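You operate a simulated robot arm through the tools that you are given. There is no shell and no other tool. Be economical: measure what you need, move in short steps, check, and stop when the job is done.

You run a simulated two-armed robot. Do the job below in one go: nothing can be reset, and whatever is moved stays where it is left.

## Task
Take the blue stopper and put it on the green slab. Take the white tube and leave it on the round plate. Open the labels drawer, fetch the label card marked "WN25" from the card rack and set it on the black test card, then shut the drawer. Put the small open mixing jar on the finishing bench away on the bench left of the sink. Take the lid off the tub labelled "rich cream" on the finishing bench and lay it down there. Fetch the orange wiping pad and set it on the upper shelf under the caps drawer. Lift the lid of the grey stopper box open. Any order will do. Set down upright: white tube, small open mixing jar.

It is judged by the outcome, as a careful person would: the job done as asked, and still so three seconds after it is handed in. It fails if anything else is knocked over, pushed out of place, dropped, spilled or broken. Lids that push on must go on centred and level and be pressed home; caps that screw on are set level and turned clockwise until they are tight.

## Robot
Two 7-joint arms with two-finger parallel grippers on one trunk, on a base that drives. Base frame: it is fixed to the floor where the robot stands at the start and does not move with it; the origin is under the middle of the robot, x ahead of it, y to its left, z up; the surface under the hand at the start is at about z = 0.9. Readings come in m, rad, newtons and seconds.
The left shoulder is at the start at [0.05, 0.209, 1.196], the right one opposite. With the tool pointing down near the work surface each hand reaches from about 0.28 to 0.92 m from the robot's upright axis, wherever it stands, measured 20 degrees to its own side. Places, roughly: bench left of the sink [0.7, 3.6, 0.9]; black test card [-2.5, 0.5, 1]; blue stopper (3x3x3 cm) [0.5, -0.1, 0.9]; day cream tub, small rich cream tub [-2.5, -2.5, 1]; green slab (15x15x2 cm) [0.7, 0.1, 0.9]; label card [0.5, 2, 0.75]; labels drawer [0.6, 1.9, 0.8]; lid of the grey stopper box [-2.3, -1.8, 1]; orange wiping pad (7x5x3 cm) [-2.4, -2.2, 0.9]; round plate (12x12x2 cm) [0.8, -1.8, 0.9]; small open mixing jar [-2.5, -2.5, 1]; upper shelf under the caps drawer (25x52 cm) [-2.3, -1.52, 0.4]. Payload 4.4 kg a hand.
The TCP of each hand is the grasp point between the finger pads, 0.023 m short of the fingertips. In the tool frame z runs along the fingers and y along their closing line. Largest opening 0.094 m; finger width 0.038, thickness 0.01; the body of the gripper, 0.054 by 0.096 m, starts 0.039 m behind the TCP.
Orientation is that of the tool frame in the base frame, as [roll, pitch, yaw] about the fixed x, y, z axes, in that order (R = Rz(yaw) Ry(pitch) Rx(roll)). With the fingers straight down and closing along the base's y, the tool's x points along the base's -x, its y along +y and its z along -z.

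## Interface
- The arms move only by the tool play_rows. It takes "left_moves", "right_moves" or both (then of equal length, played together; a hand with none holds still); each is a list of rows, each a list of 7 numbers: the gripper command, from -1 (shut) to 1 (fully open), values between in proportion, then the shift along the tool's x, y, z in m, then the turn, a rotation vector about the tool's x, y, z in degrees. In form: [[gripper, dx, dy, dz, wx, wy, wz], ...]. A call has 1 to 8 rows; each row is the pose to reach, as a shift and turn from the pose commanded when the call began, along the tool's axes at that moment. A row lasts 0.2 s, in which the tool goes at most 0.05 m and 0.15 rad; a call with a longer step from one row to the next is refused whole, and so is a gripper value outside its range. Where a pose cannot be reached the arm comes as near as it can. A force on the tool above 40 N (or 10 N above the force at the start of the call, whichever is more), or a blocked arm, ends the call early, and 0.2 s more pass. Each finger travels about 0.108 m/s and halts on what it meets, pressing with about 39 N; the grip force reading is that of the motor and also rises with nothing between the fingers. The clock runs only during rows and for 0.2 s after the last one: add rows that repeat a pose to give the fingers time. It gives the time, the measured TCP pose, the force on the tool (base axes), the opening and the grip force at its end, in the units of the frame above (readings bear some noise), with the torque about the TCP (base axes, N m) and any sound that the robot's microphone picked up.
- Cameras (640 x 400 px; columns grow to the right, rows downward): "scene" is now at [0.1384, 0.0545, 1.3699]; the picture's right is [0.61, -0.79, 0.00], its down [-0.43, -0.33, -0.84] and it looks along [0.67, 0.52, -0.54] (base axes); focal length 277 px, centre (320, 200). "left" rides on the left gripper at [0.087, -0.016, -0.074] in its tool frame; the picture's right is [0.18, 0.98, 0.00], its down [-0.58, 0.11, -0.81] and it looks along [-0.79, 0.15, 0.59] (tool axes); focal length 243 px, centre (320, 200). "right" rides on the right gripper at [0.086, 0.016, -0.074] in its tool frame; the picture's right is [-0.18, 0.98, 0.00], its down [-0.58, -0.11, -0.81] and it looks along [-0.79, -0.15, 0.59] (tool axes); focal length 243 px, centre (320, 200). There is no depth. A picture from a camera that has moved, and an enlarged one, comes with that camera's place and axes in the base frame and with its lens.
- grab_frame(camera): a new picture of that camera. It takes no simulated time.
- lift_body(by): slides the trunk up (or, below 0, down) by that many m; the arms and the scene camera ride with it, the base frame stays. It gives what a move gives, with no picture.
- base_move(legs): drives the robot by 1 to 6 legs, each [ahead, left, turn to the left] in m, m and rad, along the robot's own axes; the way and the turn of a leg run together, so that a leg with both is an arc; at most 1.5 m and 3.142 rad a leg. The arms and the cameras ride along, it lands a little off, and it stops where it bumps. It gives what a move gives.
- pan_tilt(pan, tilt): turns the head with the scene camera to pan (to the left, within 1.396 rad either way) and tilt (down, from -0.506 to 1.204), counted from straight ahead of the robot. It gives what a move gives.
- zoom(camera, box): a new picture of the part [left, top, right, bottom] of that camera's present view, enlarged. It takes no simulated time.
- sign_off(): hands the job in; it is judged then, once.

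Go step by step. Nothing tells you exact positions but the pictures and the camera data: compare them with the known pose of the tool, close in by small moves and look again before you grip or let go. The budget is 207 turns and 202 pictures, counting those below and the enlarged ones. Unless the task says otherwise, let go and move clear before handing in.

The tools are called after "Request:" by a JSON object that holds its "fn" and its "kwargs". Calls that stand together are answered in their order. play_rows: Moves the arms, as the interface text tells. Its arguments: {"type":"object","properties":{"left_moves":{"type":"array"},"right_moves":{"type":"array"}},"required":[]} The other tools are called the same way: lift_body (by) slides the trunk up or down; base_move (legs) drives the base; pan_tilt (pan, tilt) turns the head that bears the scene camera; grab_frame (camera) takes a picture; zoom (camera, box) takes an enlarged picture of a part of a camera's view; sign_off () hands the job in.

At the start:

```text
time: 0.0
left_eef_pos: [0.4051, 0.4912, 1.1603]
left_tcp_rot: [-3.14, 0.0, -3.139]
left_wrist_force: [0.3, 0.0, -0.8]
left_moment: [0.01, 0.01, -0.01]
left_finger_gap: 0.0939
left_grasp_force: 0.1
right_eef_pos: [0.5562, 0.0556, 1.1553]
right_tcp_rot: [3.141, -0.001, -3.142]
right_wrist_force: [-0.2, 0.7, -0.9]
right_moment: [-0.01, 0.0, 0.0]
right_finger_gap: 0.094
right_grasp_force: 0.0
trunk travel left (down, up): [-0.275, 0.288]
robot x, y, heading: [0.0019, 0.0016, -0.002]
head pan, tilt: [0.658, 0.569]
```

scene: 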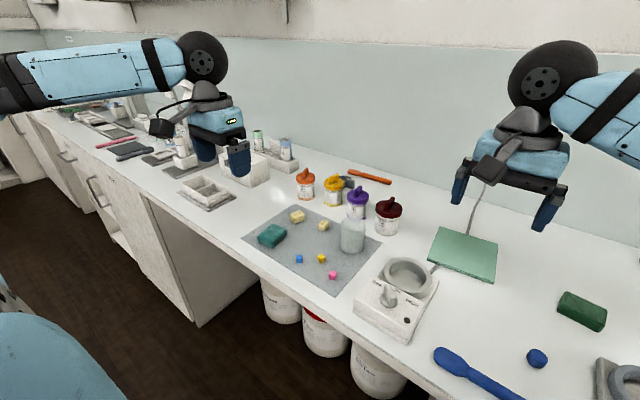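
right: 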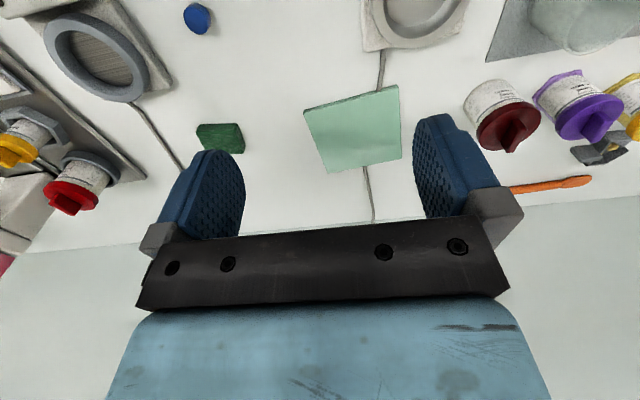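
left: 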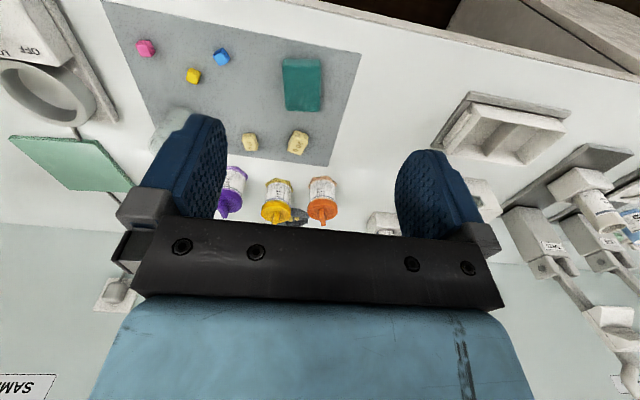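

The blue stopper looks to be at about [0.54, -0.075] and the green slab at about [0.72, 0.09]; both views agree. I'll move the right hand above the stopper first.

Request:
{"fn": "play_rows", "kwargs": {"right_moves": [[0.2, 0.004, -0.04, 0.02, 0, 0, 0], [0.2, 0.008, -0.08, 0.04, 0, 0, 0], [0.2, 0.013, -0.12, 0.06, 0, 0, 0], [0.2, 0.016, -0.131, 0.1, 0, 0, 0], [0.2, 0.016, -0.131, 0.13, 0, 0, 0], [0.2, 0.016, -0.131, 0.13, 0, 0, 0]]}}

Request:
{"fn": "grab_frame", "kwargs": {"camera": "right"}}

Request:
{"fn": "grab_frame", "kwargs": {"camera": "scene"}}

```text
time: 1.4
left_eef_pos: [0.4045, 0.4906, 1.1607]
left_tcp_rot: [-3.141, 0.001, -3.141]
left_wrist_force: [0.5, -0.7, 0.0]
left_moment: [0.02, 0.02, 0.03]
left_finger_gap: 0.0942
left_grasp_force: 0.0
right_eef_pos: [0.5413, -0.0736, 1.0251]
right_tcp_rot: [-3.141, -0.002, -3.141]
right_wrist_force: [0.2, -0.3, 0.0]
right_moment: [0.04, 0.04, -0.01]
right_finger_gap: 0.0564
right_grasp_force: 0.0
trunk travel left (down, up): [-0.275, 0.288]
robot x, y, heading: [0.0001, -0.0017, -0.002]
head pan, tilt: [0.658, 0.569]
```

```text
198 pictures are left
camera right: at [0.4545, -0.0581, 1.1008], right [0.18, 0.98, 0.0], down [0.58, -0.11, 0.81], along [0.79, -0.15, -0.59], focal length 243 px, centre (320, 200)
```

right: 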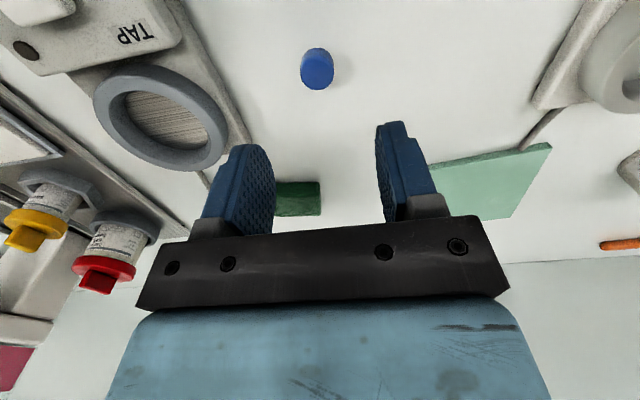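

```text
197 pictures are left
camera scene: at [0.1382, 0.0545, 1.3699], right [0.61, -0.79, 0.0], down [-0.43, -0.33, -0.84], along [0.67, 0.52, -0.54], focal length 277 px, centre (320, 200)
```

scene: 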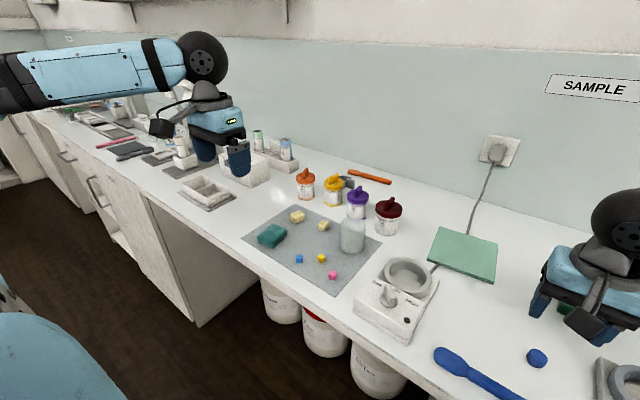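

Stopper confirmed at [0.540, -0.076]. I'll lower the fingers around it, keeping the fingertips just above the bench.

Request:
{"fn": "play_rows", "kwargs": {"right_moves": [[0.2, 0.001, -0.002, 0.04, 0, 0, 0], [0.2, 0.001, -0.002, 0.08, 0, 0, 0], [0.2, 0.001, -0.002, 0.096, 0, 0, 0], [0.2, 0.001, -0.002, 0.096, 0, 0, 0]]}}

Request:
{"fn": "grab_frame", "kwargs": {"camera": "right"}}

```text
time: 2.4
left_eef_pos: [0.4034, 0.4913, 1.1614]
left_tcp_rot: [3.141, 0.001, -3.139]
left_wrist_force: [-0.2, 0.6, -0.1]
left_moment: [0.02, 0.0, 0.0]
left_finger_gap: 0.0941
left_grasp_force: 0.1
right_eef_pos: [0.5395, -0.0763, 0.93]
right_tcp_rot: [3.141, 0.0, 3.14]
right_wrist_force: [0.2, -0.5, 0.4]
right_moment: [-0.01, 0.02, 0.02]
right_finger_gap: 0.0564
right_grasp_force: 0.2
trunk travel left (down, up): [-0.275, 0.288]
robot x, y, heading: [-0.0033, -0.0001, -0.004]
head pan, tilt: [0.658, 0.569]
```

```text
196 pictures are left
camera right: at [0.4544, -0.0599, 1.0052], right [0.18, 0.98, 0.0], down [0.58, -0.11, 0.81], along [0.79, -0.15, -0.59], focal length 243 px, centre (320, 200)
```

right: 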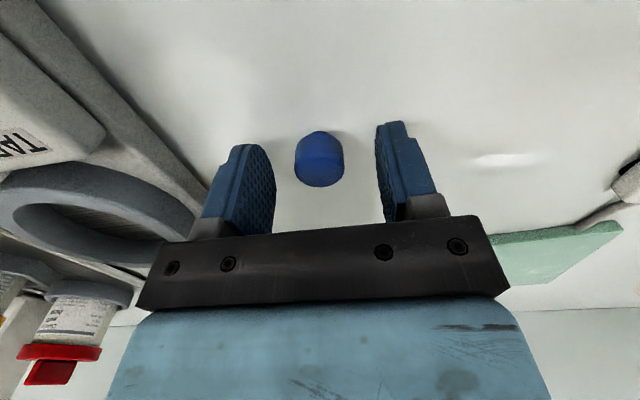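

The stopper is between the fingers, so I'll close and lift.

Request:
{"fn": "play_rows", "kwargs": {"right_moves": [[0.2, 0, 0, 0.003, 0, 0, 0], [-1, 0, 0, 0.003, 0, 0, 0], [-1, 0, 0, 0.003, 0, 0, 0], [-1, 0, 0, 0.003, 0, 0, 0], [-1, 0, 0, -0.03, 0, 0, 0], [-1, 0, 0, -0.07, 0, 0, 0], [-1, 0, 0, -0.1, 0, 0, 0]]}}

Request:
{"fn": "grab_frame", "kwargs": {"camera": "right"}}

```text
time: 4.0
left_eef_pos: [0.4045, 0.4901, 1.1609]
left_tcp_rot: [-3.142, -0.001, -3.139]
left_wrist_force: [-0.3, -0.4, 0.1]
left_moment: [-0.02, 0.0, 0.05]
left_finger_gap: 0.0941
left_grasp_force: 0.0
right_eef_pos: [0.5423, -0.0768, 1.0306]
right_tcp_rot: [-3.139, -0.001, -3.141]
right_wrist_force: [-0.3, -0.9, 1.2]
right_moment: [-0.03, -0.01, 0.0]
right_finger_gap: 0.0229
right_grasp_force: 39.2
trunk travel left (down, up): [-0.275, 0.288]
robot x, y, heading: [-0.0021, 0.0015, -0.002]
head pan, tilt: [0.658, 0.569]
```

```text
195 pictures are left
camera right: at [0.4547, -0.0612, 1.1059], right [0.18, 0.98, 0.0], down [0.58, -0.11, 0.81], along [0.79, -0.15, -0.59], focal length 243 px, centre (320, 200)
```

right: 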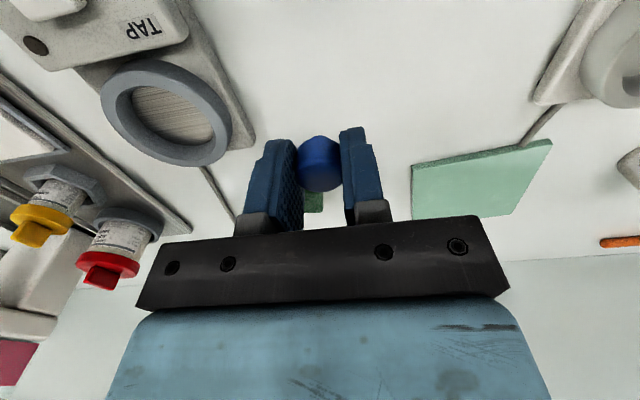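

The stopper is held. I'll carry it over the slab.

Request:
{"fn": "play_rows", "kwargs": {"right_moves": [[-1, -0.03, 0.027, 0, 0, 0, 0], [-1, -0.06, 0.054, 0, 0, 0, 0], [-1, -0.09, 0.081, 0, 0, 0, 0], [-1, -0.12, 0.108, 0, 0, 0, 0], [-1, -0.15, 0.135, 0, 0, 0, 0], [-1, -0.173, 0.16, 0.01, 0, 0, 0], [-1, -0.173, 0.16, 0.05, 0, 0, 0], [-1, -0.173, 0.16, 0.05, 0, 0, 0]]}}

Request:
{"fn": "grab_frame", "kwargs": {"camera": "right"}}

Request:
{"fn": "grab_frame", "kwargs": {"camera": "scene"}}

```text
time: 5.8
left_eef_pos: [0.4035, 0.4914, 1.1599]
left_tcp_rot: [-3.142, 0.001, -3.142]
left_wrist_force: [0.0, -0.3, -0.4]
left_moment: [-0.02, -0.03, 0.0]
left_finger_gap: 0.0938
left_grasp_force: 0.1
right_eef_pos: [0.713, 0.0833, 0.9802]
right_tcp_rot: [3.14, -0.002, 3.141]
right_wrist_force: [-0.3, 0.7, -0.3]
right_moment: [0.03, -0.02, -0.01]
right_finger_gap: 0.0229
right_grasp_force: 39.0
trunk travel left (down, up): [-0.275, 0.288]
robot x, y, heading: [-0.002, 0.0038, -0.0]
head pan, tilt: [0.658, 0.569]
```

```text
194 pictures are left
camera right: at [0.6262, 0.0998, 1.0556], right [0.18, 0.98, 0.0], down [0.58, -0.11, 0.81], along [0.79, -0.15, -0.59], focal length 243 px, centre (320, 200)
```

right: 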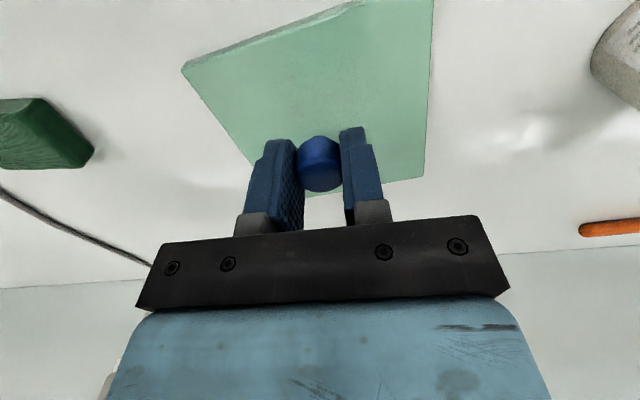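

```text
193 pictures are left
camera scene: at [0.1379, 0.055, 1.37], right [0.61, -0.79, 0.0], down [-0.43, -0.33, -0.84], along [0.67, 0.52, -0.54], focal length 277 px, centre (320, 200)
```

scene: 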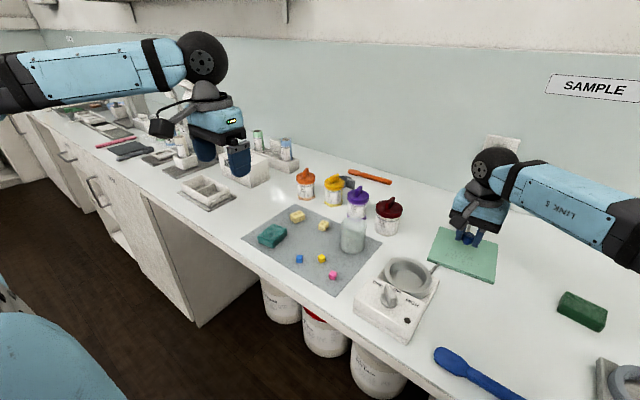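

The stopper is over the middle of the slab; I'll lower it until it touches.

Request:
{"fn": "play_rows", "kwargs": {"right_moves": [[-1, 0, 0, 0.02, 0, 0, 0], [-1, 0, 0, 0.028, 0, 0, 0], [-1, 0, 0, 0.031, 0, 0, 0], [-1, 0, 0, 0.031, 0, 0, 0]]}}

Request:
{"fn": "zoom", "kwargs": {"camera": "scene", "box": [400, 180, 540, 300]}}

```text
time: 6.8
left_eef_pos: [0.4048, 0.4906, 1.1601]
left_tcp_rot: [3.141, 0.0, 3.141]
left_wrist_force: [-0.3, -0.1, 0.0]
left_moment: [0.02, 0.01, 0.01]
left_finger_gap: 0.0937
left_grasp_force: 0.0
right_eef_pos: [0.7128, 0.0831, 0.948]
right_tcp_rot: [-3.141, 0.001, 3.141]
right_wrist_force: [-0.4, 0.4, 0.1]
right_moment: [0.0, -0.03, 0.02]
right_finger_gap: 0.0227
right_grasp_force: 38.9
trunk travel left (down, up): [-0.275, 0.288]
robot x, y, heading: [0.0014, -0.0024, -0.01]
head pan, tilt: [0.658, 0.569]
```

```text
3.33 times, centred on (470, 240) of scene
camera zoom: at [0.1384, 0.0545, 1.3699], right [0.61, -0.79, 0.0], down [-0.43, -0.33, -0.84], along [0.67, 0.52, -0.54], focal length 923 px, centre (-180, 67)
```

zoom: 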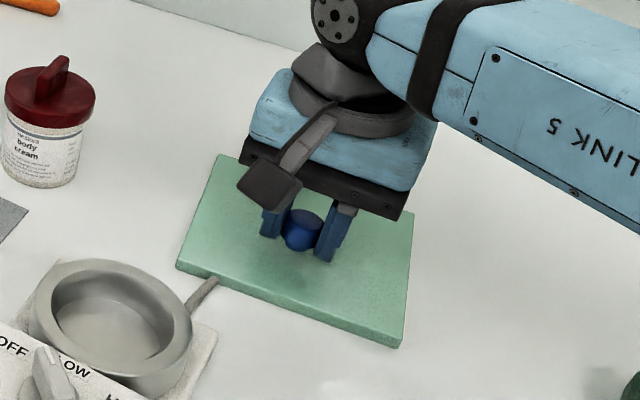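

No contact yet, so I'll go down a little further in small steps.

Request:
{"fn": "play_rows", "kwargs": {"right_moves": [[-1, 0, 0, 0.002, 0, 0, 0], [-1, 0, 0, 0.004, 0, 0, 0], [-1, 0, 0, 0.006, 0, 0, 0], [-1, 0, 0, 0.006, 0, 0, 0]]}}

Request:
{"fn": "zoom", "kwargs": {"camera": "right", "box": [220, 100, 420, 225]}}

```text
time: 7.8
left_eef_pos: [0.4046, 0.4922, 1.16]
left_tcp_rot: [3.141, 0.002, -3.14]
left_wrist_force: [-0.3, 0.5, 0.6]
left_moment: [-0.01, -0.02, 0.01]
left_finger_gap: 0.0941
left_grasp_force: 0.0
right_eef_pos: [0.7134, 0.0815, 0.942]
right_tcp_rot: [-3.141, 0.0, -3.141]
right_wrist_force: [0.3, 0.3, -0.1]
right_moment: [-0.02, 0.0, 0.04]
right_finger_gap: 0.0227
right_grasp_force: 38.8
trunk travel left (down, up): [-0.275, 0.288]
robot x, y, heading: [0.0015, -0.0013, -0.002]
head pan, tilt: [0.658, 0.569]
```

```text
3.20 times, centred on (320, 162) of right
camera zoom: at [0.6264, 0.0986, 1.0177], right [0.18, 0.98, 0.0], down [0.58, -0.11, 0.81], along [0.79, -0.15, -0.59], focal length 776 px, centre (320, 320)
```

zoom: 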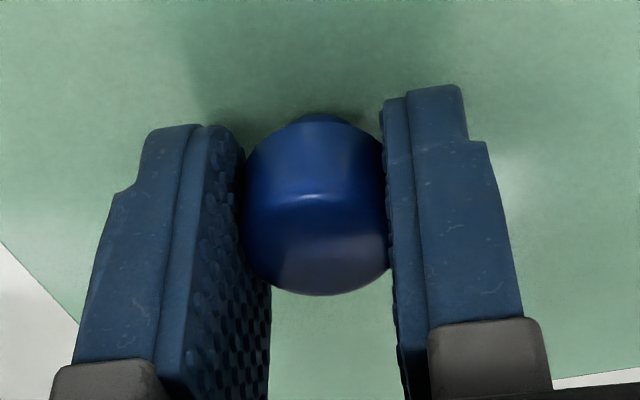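

Still no contact. A few more millimetres.

Request:
{"fn": "play_rows", "kwargs": {"right_moves": [[-1, 0, 0, 0.002, 0, 0, 0], [-1, 0, 0, 0.004, 0, 0, 0], [-1, 0, 0, 0.004, 0, 0, 0]]}}

```text
time: 8.6
left_eef_pos: [0.4053, 0.4908, 1.1603]
left_tcp_rot: [-3.141, -0.001, -3.14]
left_wrist_force: [0.0, 0.3, 0.0]
left_moment: [0.01, 0.01, 0.01]
left_finger_gap: 0.0941
left_grasp_force: 0.0
right_eef_pos: [0.7118, 0.0824, 0.9372]
right_tcp_rot: [-3.141, 0.0, -3.141]
right_wrist_force: [0.3, 0.3, -0.4]
right_moment: [-0.01, 0.03, 0.0]
right_finger_gap: 0.0225
right_grasp_force: 39.5
trunk travel left (down, up): [-0.275, 0.288]
robot x, y, heading: [-0.0014, 0.0005, 0.002]
head pan, tilt: [0.658, 0.569]
```

Request:
{"fn": "play_rows", "kwargs": {"right_moves": [[-1, 0, 0, 0.0015, 0, 0, 0], [-1, 0, 0, 0.003, 0, 0, 0], [-1, 0, 0, 0.0045, 0, 0, 0], [-1, 0, 0, 0.0045, 0, 0, 0]]}}

Request:
{"fn": "zoom", "kwargs": {"camera": "scene", "box": [430, 200, 510, 270]}}

```text
time: 9.6
left_eef_pos: [0.4015, 0.4906, 1.1609]
left_tcp_rot: [-3.141, 0.002, -3.139]
left_wrist_force: [-0.2, -0.3, -0.1]
left_moment: [0.01, -0.02, -0.03]
left_finger_gap: 0.0941
left_grasp_force: 0.1
right_eef_pos: [0.7124, 0.083, 0.9378]
right_tcp_rot: [3.139, 0.003, 3.141]
right_wrist_force: [4.6, 1.0, 21.2]
right_moment: [0.02, -0.1, 0.0]
right_finger_gap: 0.0227
right_grasp_force: 39.2
trunk travel left (down, up): [-0.275, 0.288]
robot x, y, heading: [0.0002, -0.0018, -0.001]
head pan, tilt: [0.658, 0.569]
```

```text
5.71 times, centred on (470, 235) of scene
camera zoom: at [0.1363, 0.0543, 1.3704], right [0.61, -0.79, 0.0], down [-0.42, -0.33, -0.84], along [0.67, 0.52, -0.54], focal length 1582 px, centre (-537, 0)
```

zoom: 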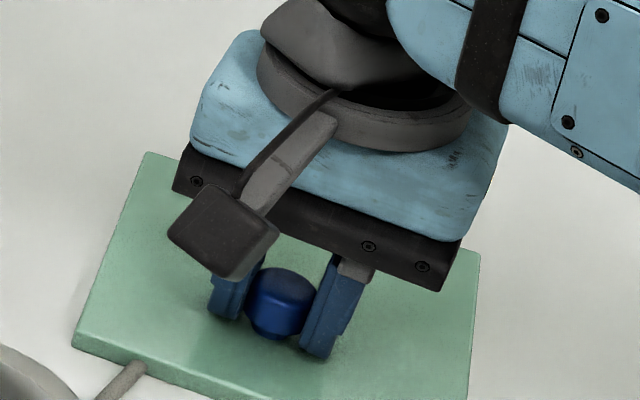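

Contact is made. I'll ease the pressure, open gently and rise.

Request:
{"fn": "play_rows", "kwargs": {"right_moves": [[-1, 0, 0, -0.0025, 0, 0, 0], [-0.3, 0, 0, -0.0025, 0, 0, 0], [0.2, 0, 0, -0.003, 0, 0, 0], [0.2, 0, 0, -0.003, 0, 0, 0], [0.2, 0, 0, -0.03, 0, 0, 0], [0.2, 0, 0, -0.07, 0, 0, 0], [0.2, 0, 0, -0.11, 0, 0, 0]]}}

Request:
{"fn": "grab_frame", "kwargs": {"camera": "right"}}

Request:
{"fn": "pan_tilt", "kwargs": {"pan": -0.9, "tilt": 0.4}}

Request:
{"fn": "grab_frame", "kwargs": {"camera": "scene"}}

```text
time: 11.2
left_eef_pos: [0.403, 0.4917, 1.1611]
left_tcp_rot: [3.141, 0.0, -3.141]
left_wrist_force: [0.4, -0.2, -0.2]
left_moment: [-0.02, -0.02, -0.02]
left_finger_gap: 0.094
left_grasp_force: 0.0
right_eef_pos: [0.7118, 0.0809, 1.0428]
right_tcp_rot: [3.141, -0.001, -3.141]
right_wrist_force: [0.5, -0.4, 0.9]
right_moment: [-0.02, 0.04, 0.01]
right_finger_gap: 0.0563
right_grasp_force: 0.2
trunk travel left (down, up): [-0.275, 0.288]
robot x, y, heading: [0.003, 0.0007, -0.001]
head pan, tilt: [0.658, 0.569]
```

```text
189 pictures are left
camera right: at [0.6258, 0.0981, 1.1191], right [0.18, 0.98, 0.0], down [0.58, -0.11, 0.81], along [0.79, -0.15, -0.59], focal length 243 px, centre (320, 200)
```

right: 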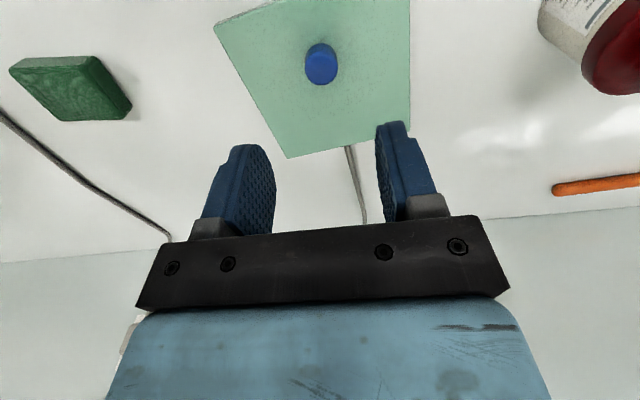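

```text
time: 12.8
left_eef_pos: [0.4046, 0.4901, 1.1607]
left_tcp_rot: [-3.141, 0.0, -3.141]
left_wrist_force: [-0.4, 0.2, -0.5]
left_moment: [0.03, -0.02, -0.04]
left_finger_gap: 0.0941
left_grasp_force: 0.0
right_eef_pos: [0.7132, 0.0812, 1.0429]
right_tcp_rot: [-3.14, 0.0, 3.141]
right_wrist_force: [0.1, 0.4, -0.3]
right_moment: [-0.04, -0.02, 0.01]
right_finger_gap: 0.0565
right_grasp_force: 0.1
trunk travel left (down, up): [-0.275, 0.288]
robot x, y, heading: [0.0031, -0.0015, -0.001]
head pan, tilt: [-0.901, 0.4]
```

```text
188 pictures are left
camera scene: at [0.1254, -0.0727, 1.3854], right [-0.78, -0.62, 0.0], down [-0.24, 0.3, -0.92], along [0.57, -0.72, -0.39], focal length 277 px, centre (320, 200)
```

scene: 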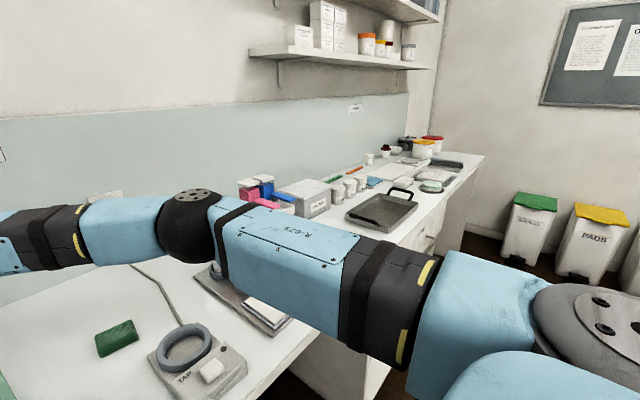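

The stopper stands on the slab. I'll tuck the right arm back so I can drive to the right-hand end of this bench (the round plate).

Request:
{"fn": "play_rows", "kwargs": {"right_moves": [[1, 0.02, 0, -0.04, 0, 0, 0], [1, 0.04, -0.015, -0.08, 0, 0, 0], [1, 0.06, -0.03, -0.12, 0, 0, 0], [1, 0.09, -0.065, -0.13, 0, 0, 0], [1, 0.12, -0.1, -0.13, 0, 0, 0], [1, 0.15, -0.135, -0.13, 0, 0, 0], [1, 0.18, -0.17, -0.13, 0, 0, 0], [1, 0.21, -0.205, -0.13, 0, 0, 0]]}}

Request:
{"fn": "play_rows", "kwargs": {"right_moves": [[1, 0.03, -0.035, 0, 0, 0, 0], [1, 0.06, -0.07, 0, 0, 0, 0], [1, 0.08, -0.11, 0, 0, 0, 0], [1, 0.09, -0.14, 0, 0, 0, 0]]}}

Request:
{"fn": "pan_tilt", "kwargs": {"pan": -0.9, "tilt": 0.55}}

Request:
{"fn": "grab_frame", "kwargs": {"camera": "scene"}}

```text
time: 14.6
left_eef_pos: [0.4044, 0.4889, 1.1617]
left_tcp_rot: [3.14, 0.0, -3.141]
left_wrist_force: [-0.2, 0.6, -0.2]
left_moment: [-0.02, -0.06, -0.01]
left_finger_gap: 0.0942
left_grasp_force: 0.1
right_eef_pos: [0.5014, -0.1243, 1.1738]
right_tcp_rot: [3.14, 0.002, 3.142]
right_wrist_force: [-0.7, -0.2, 0.7]
right_moment: [0.01, -0.02, 0.03]
right_finger_gap: 0.0937
right_grasp_force: 0.1
trunk travel left (down, up): [-0.275, 0.288]
robot x, y, heading: [0.0014, 0.0016, -0.001]
head pan, tilt: [-0.901, 0.4]
```

```text
time: 15.6
left_eef_pos: [0.4034, 0.4898, 1.1606]
left_tcp_rot: [-3.141, 0.0, -3.14]
left_wrist_force: [-0.9, -0.4, 0.2]
left_moment: [0.05, -0.02, 0.02]
left_finger_gap: 0.0939
left_grasp_force: 0.0
right_eef_pos: [0.4122, -0.2626, 1.1732]
right_tcp_rot: [-3.141, 0.0, 3.141]
right_wrist_force: [0.2, -0.7, 0.4]
right_moment: [0.03, 0.0, -0.02]
right_finger_gap: 0.0938
right_grasp_force: 0.0
trunk travel left (down, up): [-0.275, 0.288]
robot x, y, heading: [-0.0028, -0.005, 0.0]
head pan, tilt: [-0.901, 0.4]
```

```text
time: 16.3
left_eef_pos: [0.4031, 0.4912, 1.1599]
left_tcp_rot: [-3.142, 0.002, -3.139]
left_wrist_force: [-0.8, 0.1, -0.3]
left_moment: [0.0, 0.01, 0.0]
left_finger_gap: 0.0939
left_grasp_force: 0.1
right_eef_pos: [0.4125, -0.2622, 1.1729]
right_tcp_rot: [3.141, -0.001, 3.141]
right_wrist_force: [-0.7, -0.2, -0.1]
right_moment: [0.03, 0.0, 0.02]
right_finger_gap: 0.094
right_grasp_force: 0.0
trunk travel left (down, up): [-0.275, 0.288]
robot x, y, heading: [-0.0016, 0.0009, 0.0]
head pan, tilt: [-0.901, 0.55]
```

```text
187 pictures are left
camera scene: at [0.1237, -0.0702, 1.3717], right [-0.78, -0.62, 0.0], down [-0.32, 0.41, -0.85], along [0.53, -0.67, -0.52], focal length 277 px, centre (320, 200)
```

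scene: 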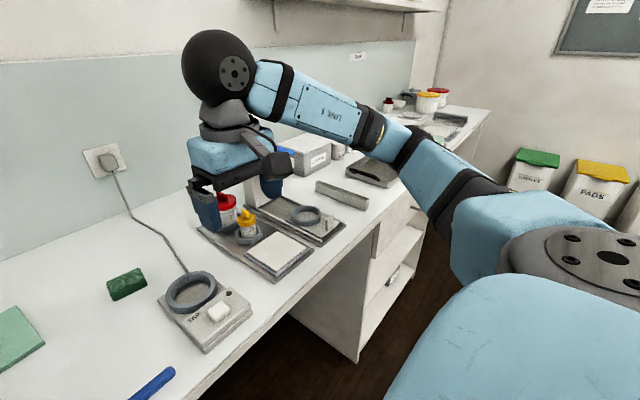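

The way to the right looks free. I'll drive 1.4 m along the bench and look.

Request:
{"fn": "base_move", "kwargs": {"legs": [[0, -1.4, 0]]}}

Request:
{"fn": "pan_tilt", "kwargs": {"pan": -0.3, "tilt": 0.55}}

Request:
{"fn": "grab_frame", "kwargs": {"camera": "scene"}}

Request:
{"fn": "grab_frame", "kwargs": {"camera": "right"}}

```text
time: 28.7
left_eef_pos: [0.4072, -0.8932, 1.16]
left_tcp_rot: [3.139, 0.0, -3.127]
left_wrist_force: [0.4, 0.2, -0.2]
left_moment: [0.01, -0.01, 0.0]
left_finger_gap: 0.0937
left_grasp_force: 0.2
right_eef_pos: [0.425, -1.6443, 1.1732]
right_tcp_rot: [-3.141, -0.001, -3.13]
right_wrist_force: [0.3, -0.4, -0.3]
right_moment: [0.0, -0.03, 0.0]
right_finger_gap: 0.0941
right_grasp_force: 0.2
trunk travel left (down, up): [-0.275, 0.288]
robot x, y, heading: [0.0071, -1.3868, 0.012]
head pan, tilt: [-0.901, 0.55]
```

```text
time: 29.7
left_eef_pos: [0.4071, -0.8925, 1.1599]
left_tcp_rot: [-3.141, 0.0, -3.128]
left_wrist_force: [0.3, -0.2, -0.4]
left_moment: [-0.02, -0.01, 0.03]
left_finger_gap: 0.0942
left_grasp_force: 0.1
right_eef_pos: [0.4249, -1.6468, 1.1729]
right_tcp_rot: [3.141, 0.0, -3.13]
right_wrist_force: [-0.1, 0.5, -0.4]
right_moment: [0.0, 0.04, 0.03]
right_finger_gap: 0.0938
right_grasp_force: 0.0
trunk travel left (down, up): [-0.275, 0.288]
robot x, y, heading: [0.0085, -1.3876, 0.012]
head pan, tilt: [-0.3, 0.55]
```

```text
186 pictures are left
camera scene: at [0.1626, -1.4138, 1.3717], right [-0.28, -0.96, 0.0], down [-0.5, 0.15, -0.85], along [0.82, -0.24, -0.52], focal length 277 px, centre (320, 200)
```

scene: 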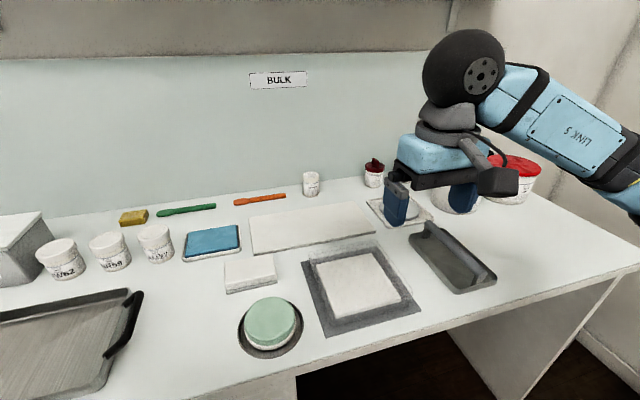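

```text
185 pictures are left
camera right: at [0.3385, -1.631, 1.2492], right [0.17, 0.99, 0.0], down [0.58, -0.1, 0.81], along [0.79, -0.14, -0.59], focal length 243 px, centre (320, 200)
```

right: 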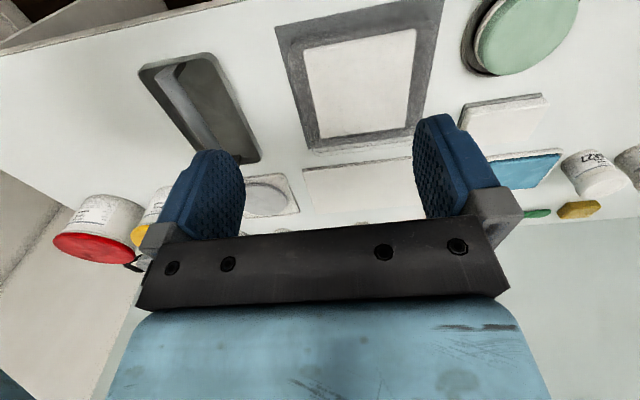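

I see the square-based round plate behind my right hand and a small white cylinder at the back. I'll move the right hand aside to inspect closely.

Request:
{"fn": "play_rows", "kwargs": {"right_moves": [[1, 0, -0.05, 0, 0, 0, 0], [1, 0, -0.1, 0, 0, 0, 0], [1, 0.02, -0.13, 0, 0, 0, 0], [1, 0.04, -0.16, 0, 0, 0, 0]]}}

Request:
{"fn": "zoom", "kwargs": {"camera": "scene", "box": [240, 120, 440, 245]}}

Request:
{"fn": "pan_tilt", "kwargs": {"pan": 0.5, "tilt": 0.5}}

Request:
{"fn": "grab_frame", "kwargs": {"camera": "scene"}}

```text
time: 30.7
left_eef_pos: [0.4058, -0.8938, 1.1625]
left_tcp_rot: [3.14, 0.002, -3.128]
left_wrist_force: [-1.0, 0.5, 0.1]
left_moment: [0.02, 0.0, 0.01]
left_finger_gap: 0.0941
left_grasp_force: 0.1
right_eef_pos: [0.3855, -1.8058, 1.174]
right_tcp_rot: [-3.141, -0.001, -3.126]
right_wrist_force: [0.1, 0.3, 0.4]
right_moment: [0.01, 0.01, 0.04]
right_finger_gap: 0.0941
right_grasp_force: 0.0
trunk travel left (down, up): [-0.275, 0.288]
robot x, y, heading: [0.0085, -1.3874, 0.009]
head pan, tilt: [-0.3, 0.55]
```

```text
3.20 times, centred on (340, 182) of scene
camera zoom: at [0.1611, -1.4146, 1.3719], right [-0.28, -0.96, 0.0], down [-0.5, 0.15, -0.85], along [0.82, -0.24, -0.52], focal length 886 px, centre (256, 256)
```

zoom: 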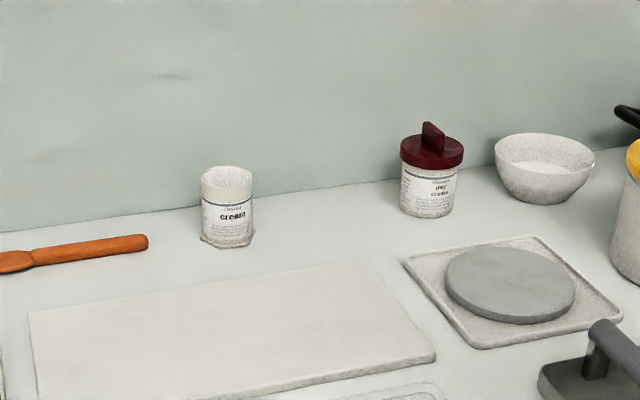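

```text
time: 31.8
left_eef_pos: [0.4075, -0.8931, 1.1597]
left_tcp_rot: [3.14, -0.002, -3.126]
left_wrist_force: [0.2, 0.3, 0.3]
left_moment: [0.05, 0.0, 0.0]
left_finger_gap: 0.0939
left_grasp_force: 0.1
right_eef_pos: [0.3874, -1.8063, 1.1747]
right_tcp_rot: [3.142, -0.001, -3.13]
right_wrist_force: [-0.1, -0.6, -0.3]
right_moment: [0.0, -0.01, 0.03]
right_finger_gap: 0.0936
right_grasp_force: 0.0
trunk travel left (down, up): [-0.275, 0.288]
robot x, y, heading: [0.008, -1.3879, 0.014]
head pan, tilt: [0.499, 0.499]
```

```text
183 pictures are left
camera scene: at [0.156, -1.3437, 1.3762], right [0.49, -0.87, 0.0], down [-0.42, -0.23, -0.88], along [0.77, 0.43, -0.48], focal length 277 px, centre (320, 200)
```

scene: 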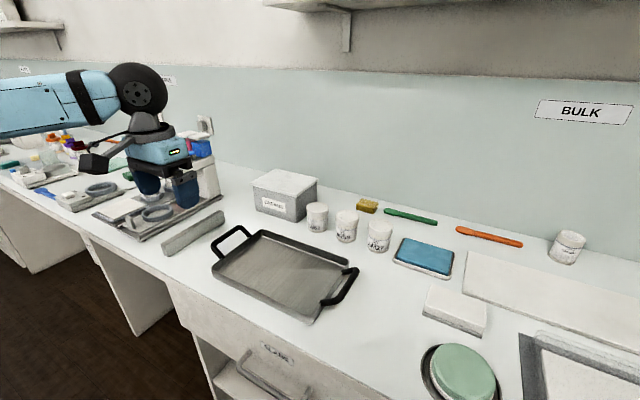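

The round plate is the grey disc at about [0.76, -1.835]. I don't see a tube here yet, so I'll look at the left wrist view and zoom on the group behind the left hand.

Request:
{"fn": "grab_frame", "kwargs": {"camera": "left"}}

Request:
{"fn": "zoom", "kwargs": {"camera": "scene", "box": [0, 100, 240, 250]}}

Request:
{"fn": "zoom", "kwargs": {"camera": "scene", "box": [240, 150, 480, 300]}}

```text
182 pictures are left
camera left: at [0.321, -0.9098, 1.2356], right [-0.2, 0.98, 0.0], down [0.58, 0.12, 0.81], along [0.79, 0.16, -0.59], focal length 243 px, centre (320, 200)
```

left: 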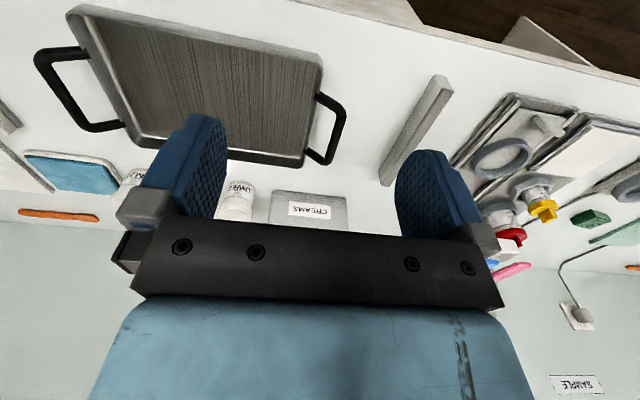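

```text
2.67 times, centred on (120, 175) of scene
camera zoom: at [0.156, -1.3437, 1.3762], right [0.49, -0.87, 0.0], down [-0.42, -0.23, -0.88], along [0.77, 0.43, -0.48], focal length 738 px, centre (853, 267)
```

zoom: 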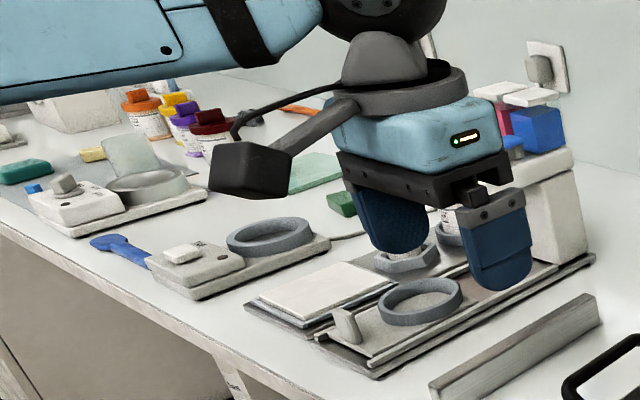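

```text
2.67 times, centred on (360, 225) of scene
camera zoom: at [0.156, -1.3437, 1.3762], right [0.49, -0.87, 0.0], down [-0.42, -0.23, -0.88], along [0.77, 0.43, -0.48], focal length 738 px, centre (213, 133)
```

zoom: 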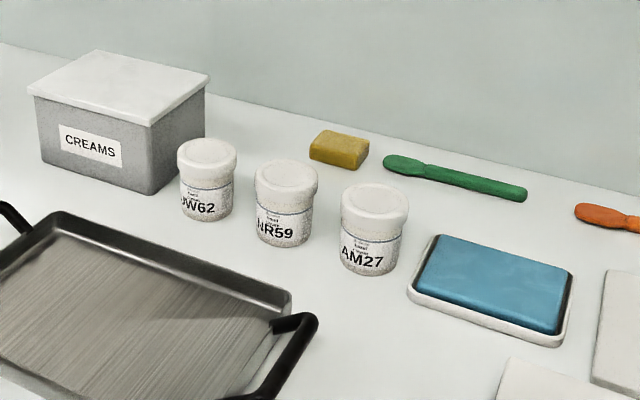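

No tube here. I'll drive back left along the bench and inspect the racks there.

Request:
{"fn": "base_move", "kwargs": {"legs": [[0, 1.2, 0]]}}

Request:
{"fn": "pan_tilt", "kwargs": {"pan": -0.6, "tilt": 0.5}}

Request:
{"fn": "grab_frame", "kwargs": {"camera": "scene"}}

Request:
{"fn": "pan_tilt", "kwargs": {"pan": 0.3, "tilt": 0.4}}

Request:
{"fn": "grab_frame", "kwargs": {"camera": "scene"}}

```text
time: 42.6
left_eef_pos: [0.3889, 0.31, 1.1601]
left_tcp_rot: [3.141, 0.0, -3.127]
left_wrist_force: [-0.6, 0.7, -0.5]
left_moment: [0.03, -0.01, -0.03]
left_finger_gap: 0.0941
left_grasp_force: 0.1
right_eef_pos: [0.3716, -0.6029, 1.1755]
right_tcp_rot: [3.141, 0.0, -3.126]
right_wrist_force: [-0.2, 0.1, 0.3]
right_moment: [0.02, -0.01, 0.02]
right_finger_gap: 0.094
right_grasp_force: 0.0
trunk travel left (down, up): [-0.275, 0.288]
robot x, y, heading: [-0.0051, -0.1853, 0.015]
head pan, tilt: [0.499, 0.499]
```

```text
time: 44.0
left_eef_pos: [0.389, 0.3093, 1.1611]
left_tcp_rot: [-3.141, 0.001, -3.125]
left_wrist_force: [0.1, -0.7, 0.6]
left_moment: [0.01, -0.01, 0.02]
left_finger_gap: 0.0939
left_grasp_force: 0.0
right_eef_pos: [0.372, -0.6025, 1.1745]
right_tcp_rot: [3.141, 0.0, -3.125]
right_wrist_force: [0.0, 0.2, 0.0]
right_moment: [0.01, 0.01, 0.0]
right_finger_gap: 0.0941
right_grasp_force: 0.2
trunk travel left (down, up): [-0.275, 0.288]
robot x, y, heading: [-0.0111, -0.1857, 0.014]
head pan, tilt: [-0.6, 0.499]
```

```text
179 pictures are left
camera scene: at [0.1357, -0.2365, 1.3762], right [-0.55, -0.83, 0.0], down [-0.4, 0.26, -0.88], along [0.73, -0.48, -0.48], focal length 277 px, centre (320, 200)
```

scene: 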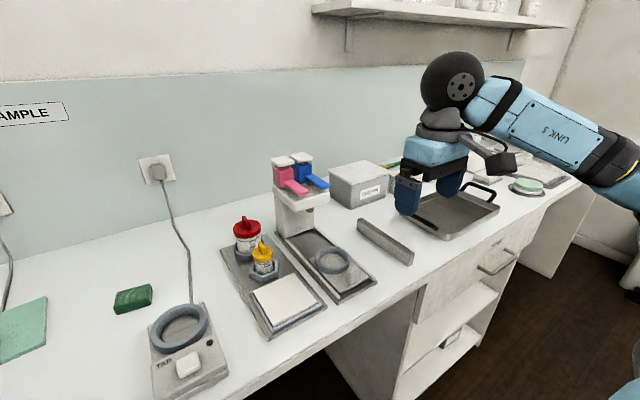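

```text
time: 45.1
left_eef_pos: [0.39, 0.3093, 1.1594]
left_tcp_rot: [-3.141, 0.0, -3.125]
left_wrist_force: [0.2, 0.2, -0.3]
left_moment: [0.01, -0.03, 0.01]
left_finger_gap: 0.0941
left_grasp_force: 0.0
right_eef_pos: [0.3714, -0.6024, 1.1745]
right_tcp_rot: [3.141, 0.001, -3.127]
right_wrist_force: [-0.9, 0.1, -0.6]
right_moment: [-0.01, 0.0, 0.0]
right_finger_gap: 0.094
right_grasp_force: 0.1
trunk travel left (down, up): [-0.275, 0.288]
robot x, y, heading: [-0.0107, -0.1839, 0.014]
head pan, tilt: [0.3, 0.4]
```

```text
178 pictures are left
camera scene: at [0.1479, -0.1576, 1.3854], right [0.31, -0.95, 0.0], down [-0.37, -0.12, -0.92], along [0.88, 0.29, -0.39], focal length 277 px, centre (320, 200)
```

scene: 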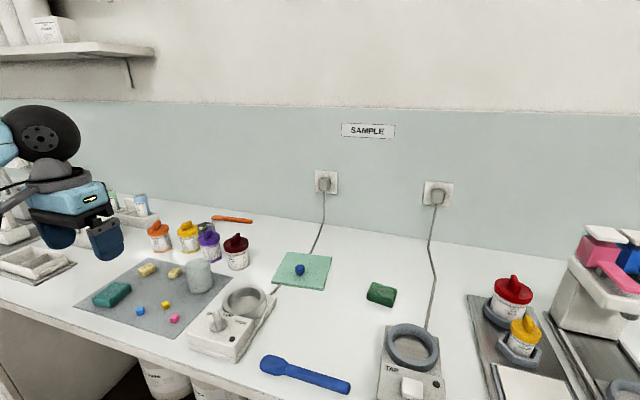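

The pink and blue things are dispenser levers. A rack with tubes stands left of the jars, so I'll raise the trunk and drive left to look.

Request:
{"fn": "lift_body", "kwargs": {"by": 0.15}}

Request:
{"fn": "base_move", "kwargs": {"legs": [[0, 0.95, 0]]}}

Request:
{"fn": "pan_tilt", "kwargs": {"pan": -0.2, "tilt": 0.65}}

Request:
{"fn": "grab_frame", "kwargs": {"camera": "scene"}}

Request:
{"fn": "pan_tilt", "kwargs": {"pan": 0.8, "tilt": 0.6}}

Request:
{"fn": "grab_frame", "kwargs": {"camera": "scene"}}

```text
time: 46.9
left_eef_pos: [0.3895, 0.31, 1.3113]
left_tcp_rot: [3.141, 0.001, -3.126]
left_wrist_force: [0.0, -1.0, -0.8]
left_moment: [0.0, -0.04, -0.01]
left_finger_gap: 0.0941
left_grasp_force: 0.0
right_eef_pos: [0.3725, -0.6032, 1.3251]
right_tcp_rot: [-3.141, 0.001, -3.125]
right_wrist_force: [0.2, 0.8, 0.2]
right_moment: [0.01, -0.01, 0.03]
right_finger_gap: 0.0941
right_grasp_force: 0.0
trunk travel left (down, up): [-0.425, 0.138]
robot x, y, heading: [-0.0086, -0.1885, 0.01]
head pan, tilt: [0.3, 0.4]
```

```text
time: 55.5
left_eef_pos: [0.3804, 1.256, 1.3097]
left_tcp_rot: [-3.142, 0.0, -3.131]
left_wrist_force: [0.3, 0.4, 0.2]
left_moment: [0.02, 0.01, -0.02]
left_finger_gap: 0.0943
left_grasp_force: 0.1
right_eef_pos: [0.3568, 0.3423, 1.3252]
right_tcp_rot: [3.141, 0.0, -3.131]
right_wrist_force: [0.3, -1.0, 0.4]
right_moment: [-0.01, 0.04, -0.01]
right_finger_gap: 0.0941
right_grasp_force: 0.0
trunk travel left (down, up): [-0.425, 0.138]
robot x, y, heading: [-0.0207, 0.7606, 0.013]
head pan, tilt: [0.3, 0.4]
```

```text
time: 56.5
left_eef_pos: [0.3797, 1.2545, 1.3102]
left_tcp_rot: [3.141, 0.0, -3.13]
left_wrist_force: [0.6, -0.5, -0.4]
left_moment: [0.04, 0.0, -0.01]
left_finger_gap: 0.0941
left_grasp_force: 0.0
right_eef_pos: [0.358, 0.342, 1.3243]
right_tcp_rot: [3.142, 0.0, -3.131]
right_wrist_force: [-0.3, 0.3, -0.2]
right_moment: [0.0, 0.0, -0.01]
right_finger_gap: 0.0938
right_grasp_force: 0.1
trunk travel left (down, up): [-0.425, 0.138]
robot x, y, heading: [-0.0212, 0.7605, 0.012]
head pan, tilt: [-0.201, 0.649]
```

```text
177 pictures are left
camera scene: at [0.1332, 0.7439, 1.5129], right [-0.19, -0.98, 0.0], down [-0.59, 0.11, -0.8], along [0.78, -0.15, -0.6], focal length 277 px, centre (320, 200)
```

scene: 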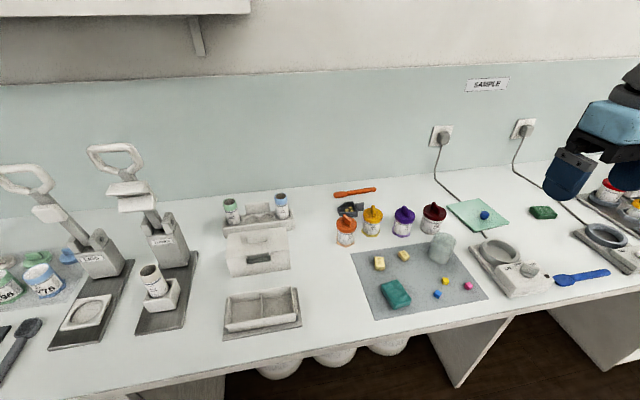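

```text
time: 57.8
left_eef_pos: [0.3807, 1.2546, 1.3094]
left_tcp_rot: [-3.14, 0.0, -3.132]
left_wrist_force: [0.6, 0.2, 0.0]
left_moment: [0.05, 0.0, 0.02]
left_finger_gap: 0.0943
left_grasp_force: 0.0
right_eef_pos: [0.3574, 0.3428, 1.3241]
right_tcp_rot: [3.14, 0.0, -3.13]
right_wrist_force: [1.1, -0.4, 0.4]
right_moment: [-0.01, -0.03, 0.04]
right_finger_gap: 0.094
right_grasp_force: 0.1
trunk travel left (down, up): [-0.425, 0.138]
robot x, y, heading: [-0.0203, 0.7642, 0.007]
head pan, tilt: [0.799, 0.6]
```

```text
176 pictures are left
camera scene: at [0.109, 0.8242, 1.5172], right [0.72, -0.69, 0.0], down [-0.39, -0.41, -0.83], along [0.57, 0.6, -0.56], focal length 277 px, centre (320, 200)
```

scene: 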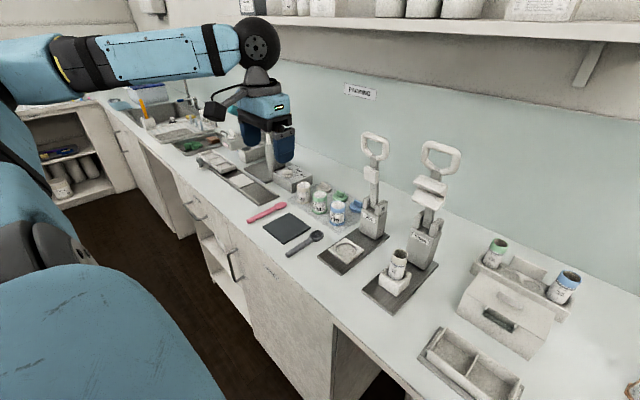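

Presses and several small tubes are here. I'll zoom to identify the white one.

Request:
{"fn": "zoom", "kwargs": {"camera": "scene", "box": [240, 160, 440, 285]}}

Request:
{"fn": "zoom", "kwargs": {"camera": "scene", "box": [420, 220, 640, 358]}}

Request:
{"fn": "zoom", "kwargs": {"camera": "scene", "box": [100, 80, 320, 218]}}

```text
3.20 times, centred on (340, 222) of scene
camera zoom: at [0.109, 0.8242, 1.5172], right [0.72, -0.69, 0.0], down [-0.39, -0.41, -0.83], along [0.57, 0.6, -0.56], focal length 886 px, centre (256, 128)
```

zoom: 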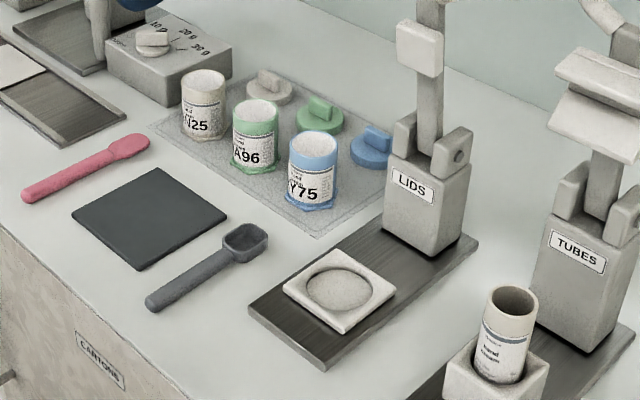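

```text
2.90 times, centred on (530, 289) of scene
camera zoom: at [0.109, 0.8242, 1.5172], right [0.72, -0.69, 0.0], down [-0.39, -0.41, -0.83], along [0.57, 0.6, -0.56], focal length 802 px, centre (-289, -58)
```

zoom: 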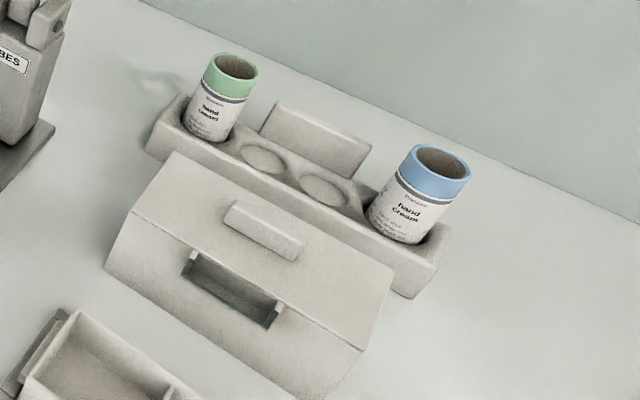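

```text
2.90 times, centred on (210, 149) of scene
camera zoom: at [0.109, 0.8242, 1.5172], right [0.72, -0.69, 0.0], down [-0.39, -0.41, -0.83], along [0.57, 0.6, -0.56], focal length 802 px, centre (639, 348)
```

zoom: 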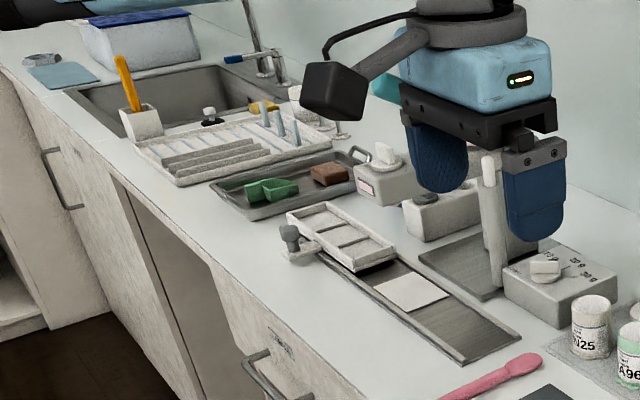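

The white tube is the hand-cream tube standing in the TUBES press holder, roughly [0.62, 1.05]. I'll drive in front of it and check the clearance from the side.

Request:
{"fn": "base_move", "kwargs": {"legs": [[0, 0.5, 0]]}}

Request:
{"fn": "pan_tilt", "kwargs": {"pan": -0.4, "tilt": 0.6}}

Request:
{"fn": "grab_frame", "kwargs": {"camera": "scene"}}

Request:
{"fn": "grab_frame", "kwargs": {"camera": "right"}}

```text
time: 62.7
left_eef_pos: [0.3741, 1.7585, 1.3108]
left_tcp_rot: [3.141, 0.001, -3.128]
left_wrist_force: [-0.4, -0.3, -0.8]
left_moment: [0.01, -0.01, 0.01]
left_finger_gap: 0.094
left_grasp_force: 0.0
right_eef_pos: [0.3524, 0.846, 1.3247]
right_tcp_rot: [-3.141, -0.001, -3.132]
right_wrist_force: [-1.1, 0.7, -0.1]
right_moment: [0.0, -0.01, 0.05]
right_finger_gap: 0.0942
right_grasp_force: 0.0
trunk travel left (down, up): [-0.425, 0.138]
robot x, y, heading: [-0.0235, 1.2637, 0.004]
head pan, tilt: [0.799, 0.6]
```

```text
time: 64.1
left_eef_pos: [0.3739, 1.7584, 1.3093]
left_tcp_rot: [-3.14, 0.001, -3.13]
left_wrist_force: [0.4, 0.1, -0.4]
left_moment: [0.05, 0.0, 0.03]
left_finger_gap: 0.0938
left_grasp_force: 0.1
right_eef_pos: [0.3533, 0.847, 1.3241]
right_tcp_rot: [-3.141, 0.0, -3.132]
right_wrist_force: [1.1, -0.2, 0.4]
right_moment: [0.0, -0.02, -0.02]
right_finger_gap: 0.094
right_grasp_force: 0.0
trunk travel left (down, up): [-0.425, 0.138]
robot x, y, heading: [-0.0254, 1.268, 0.012]
head pan, tilt: [-0.4, 0.6]
```

```text
172 pictures are left
camera scene: at [0.1246, 1.2309, 1.5172], right [-0.38, -0.93, 0.0], down [-0.52, 0.21, -0.83], along [0.76, -0.31, -0.56], focal length 277 px, centre (320, 200)
```

scene: 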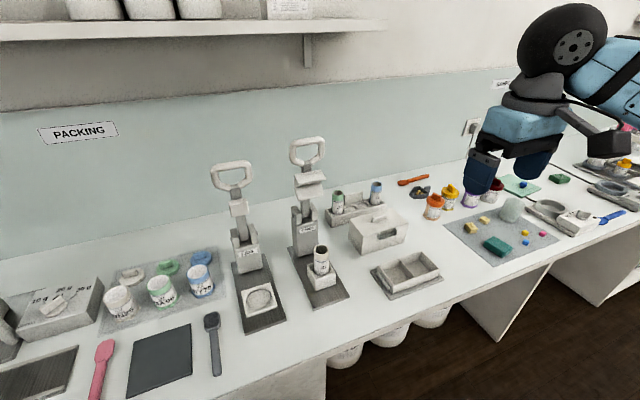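

```text
171 pictures are left
camera right: at [0.2665, 0.8615, 1.4], right [0.17, 0.98, 0.0], down [0.58, -0.1, 0.81], along [0.79, -0.14, -0.59], focal length 243 px, centre (320, 200)
```

right: 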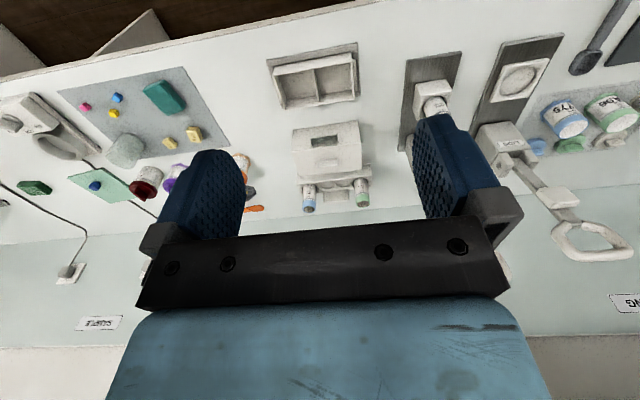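

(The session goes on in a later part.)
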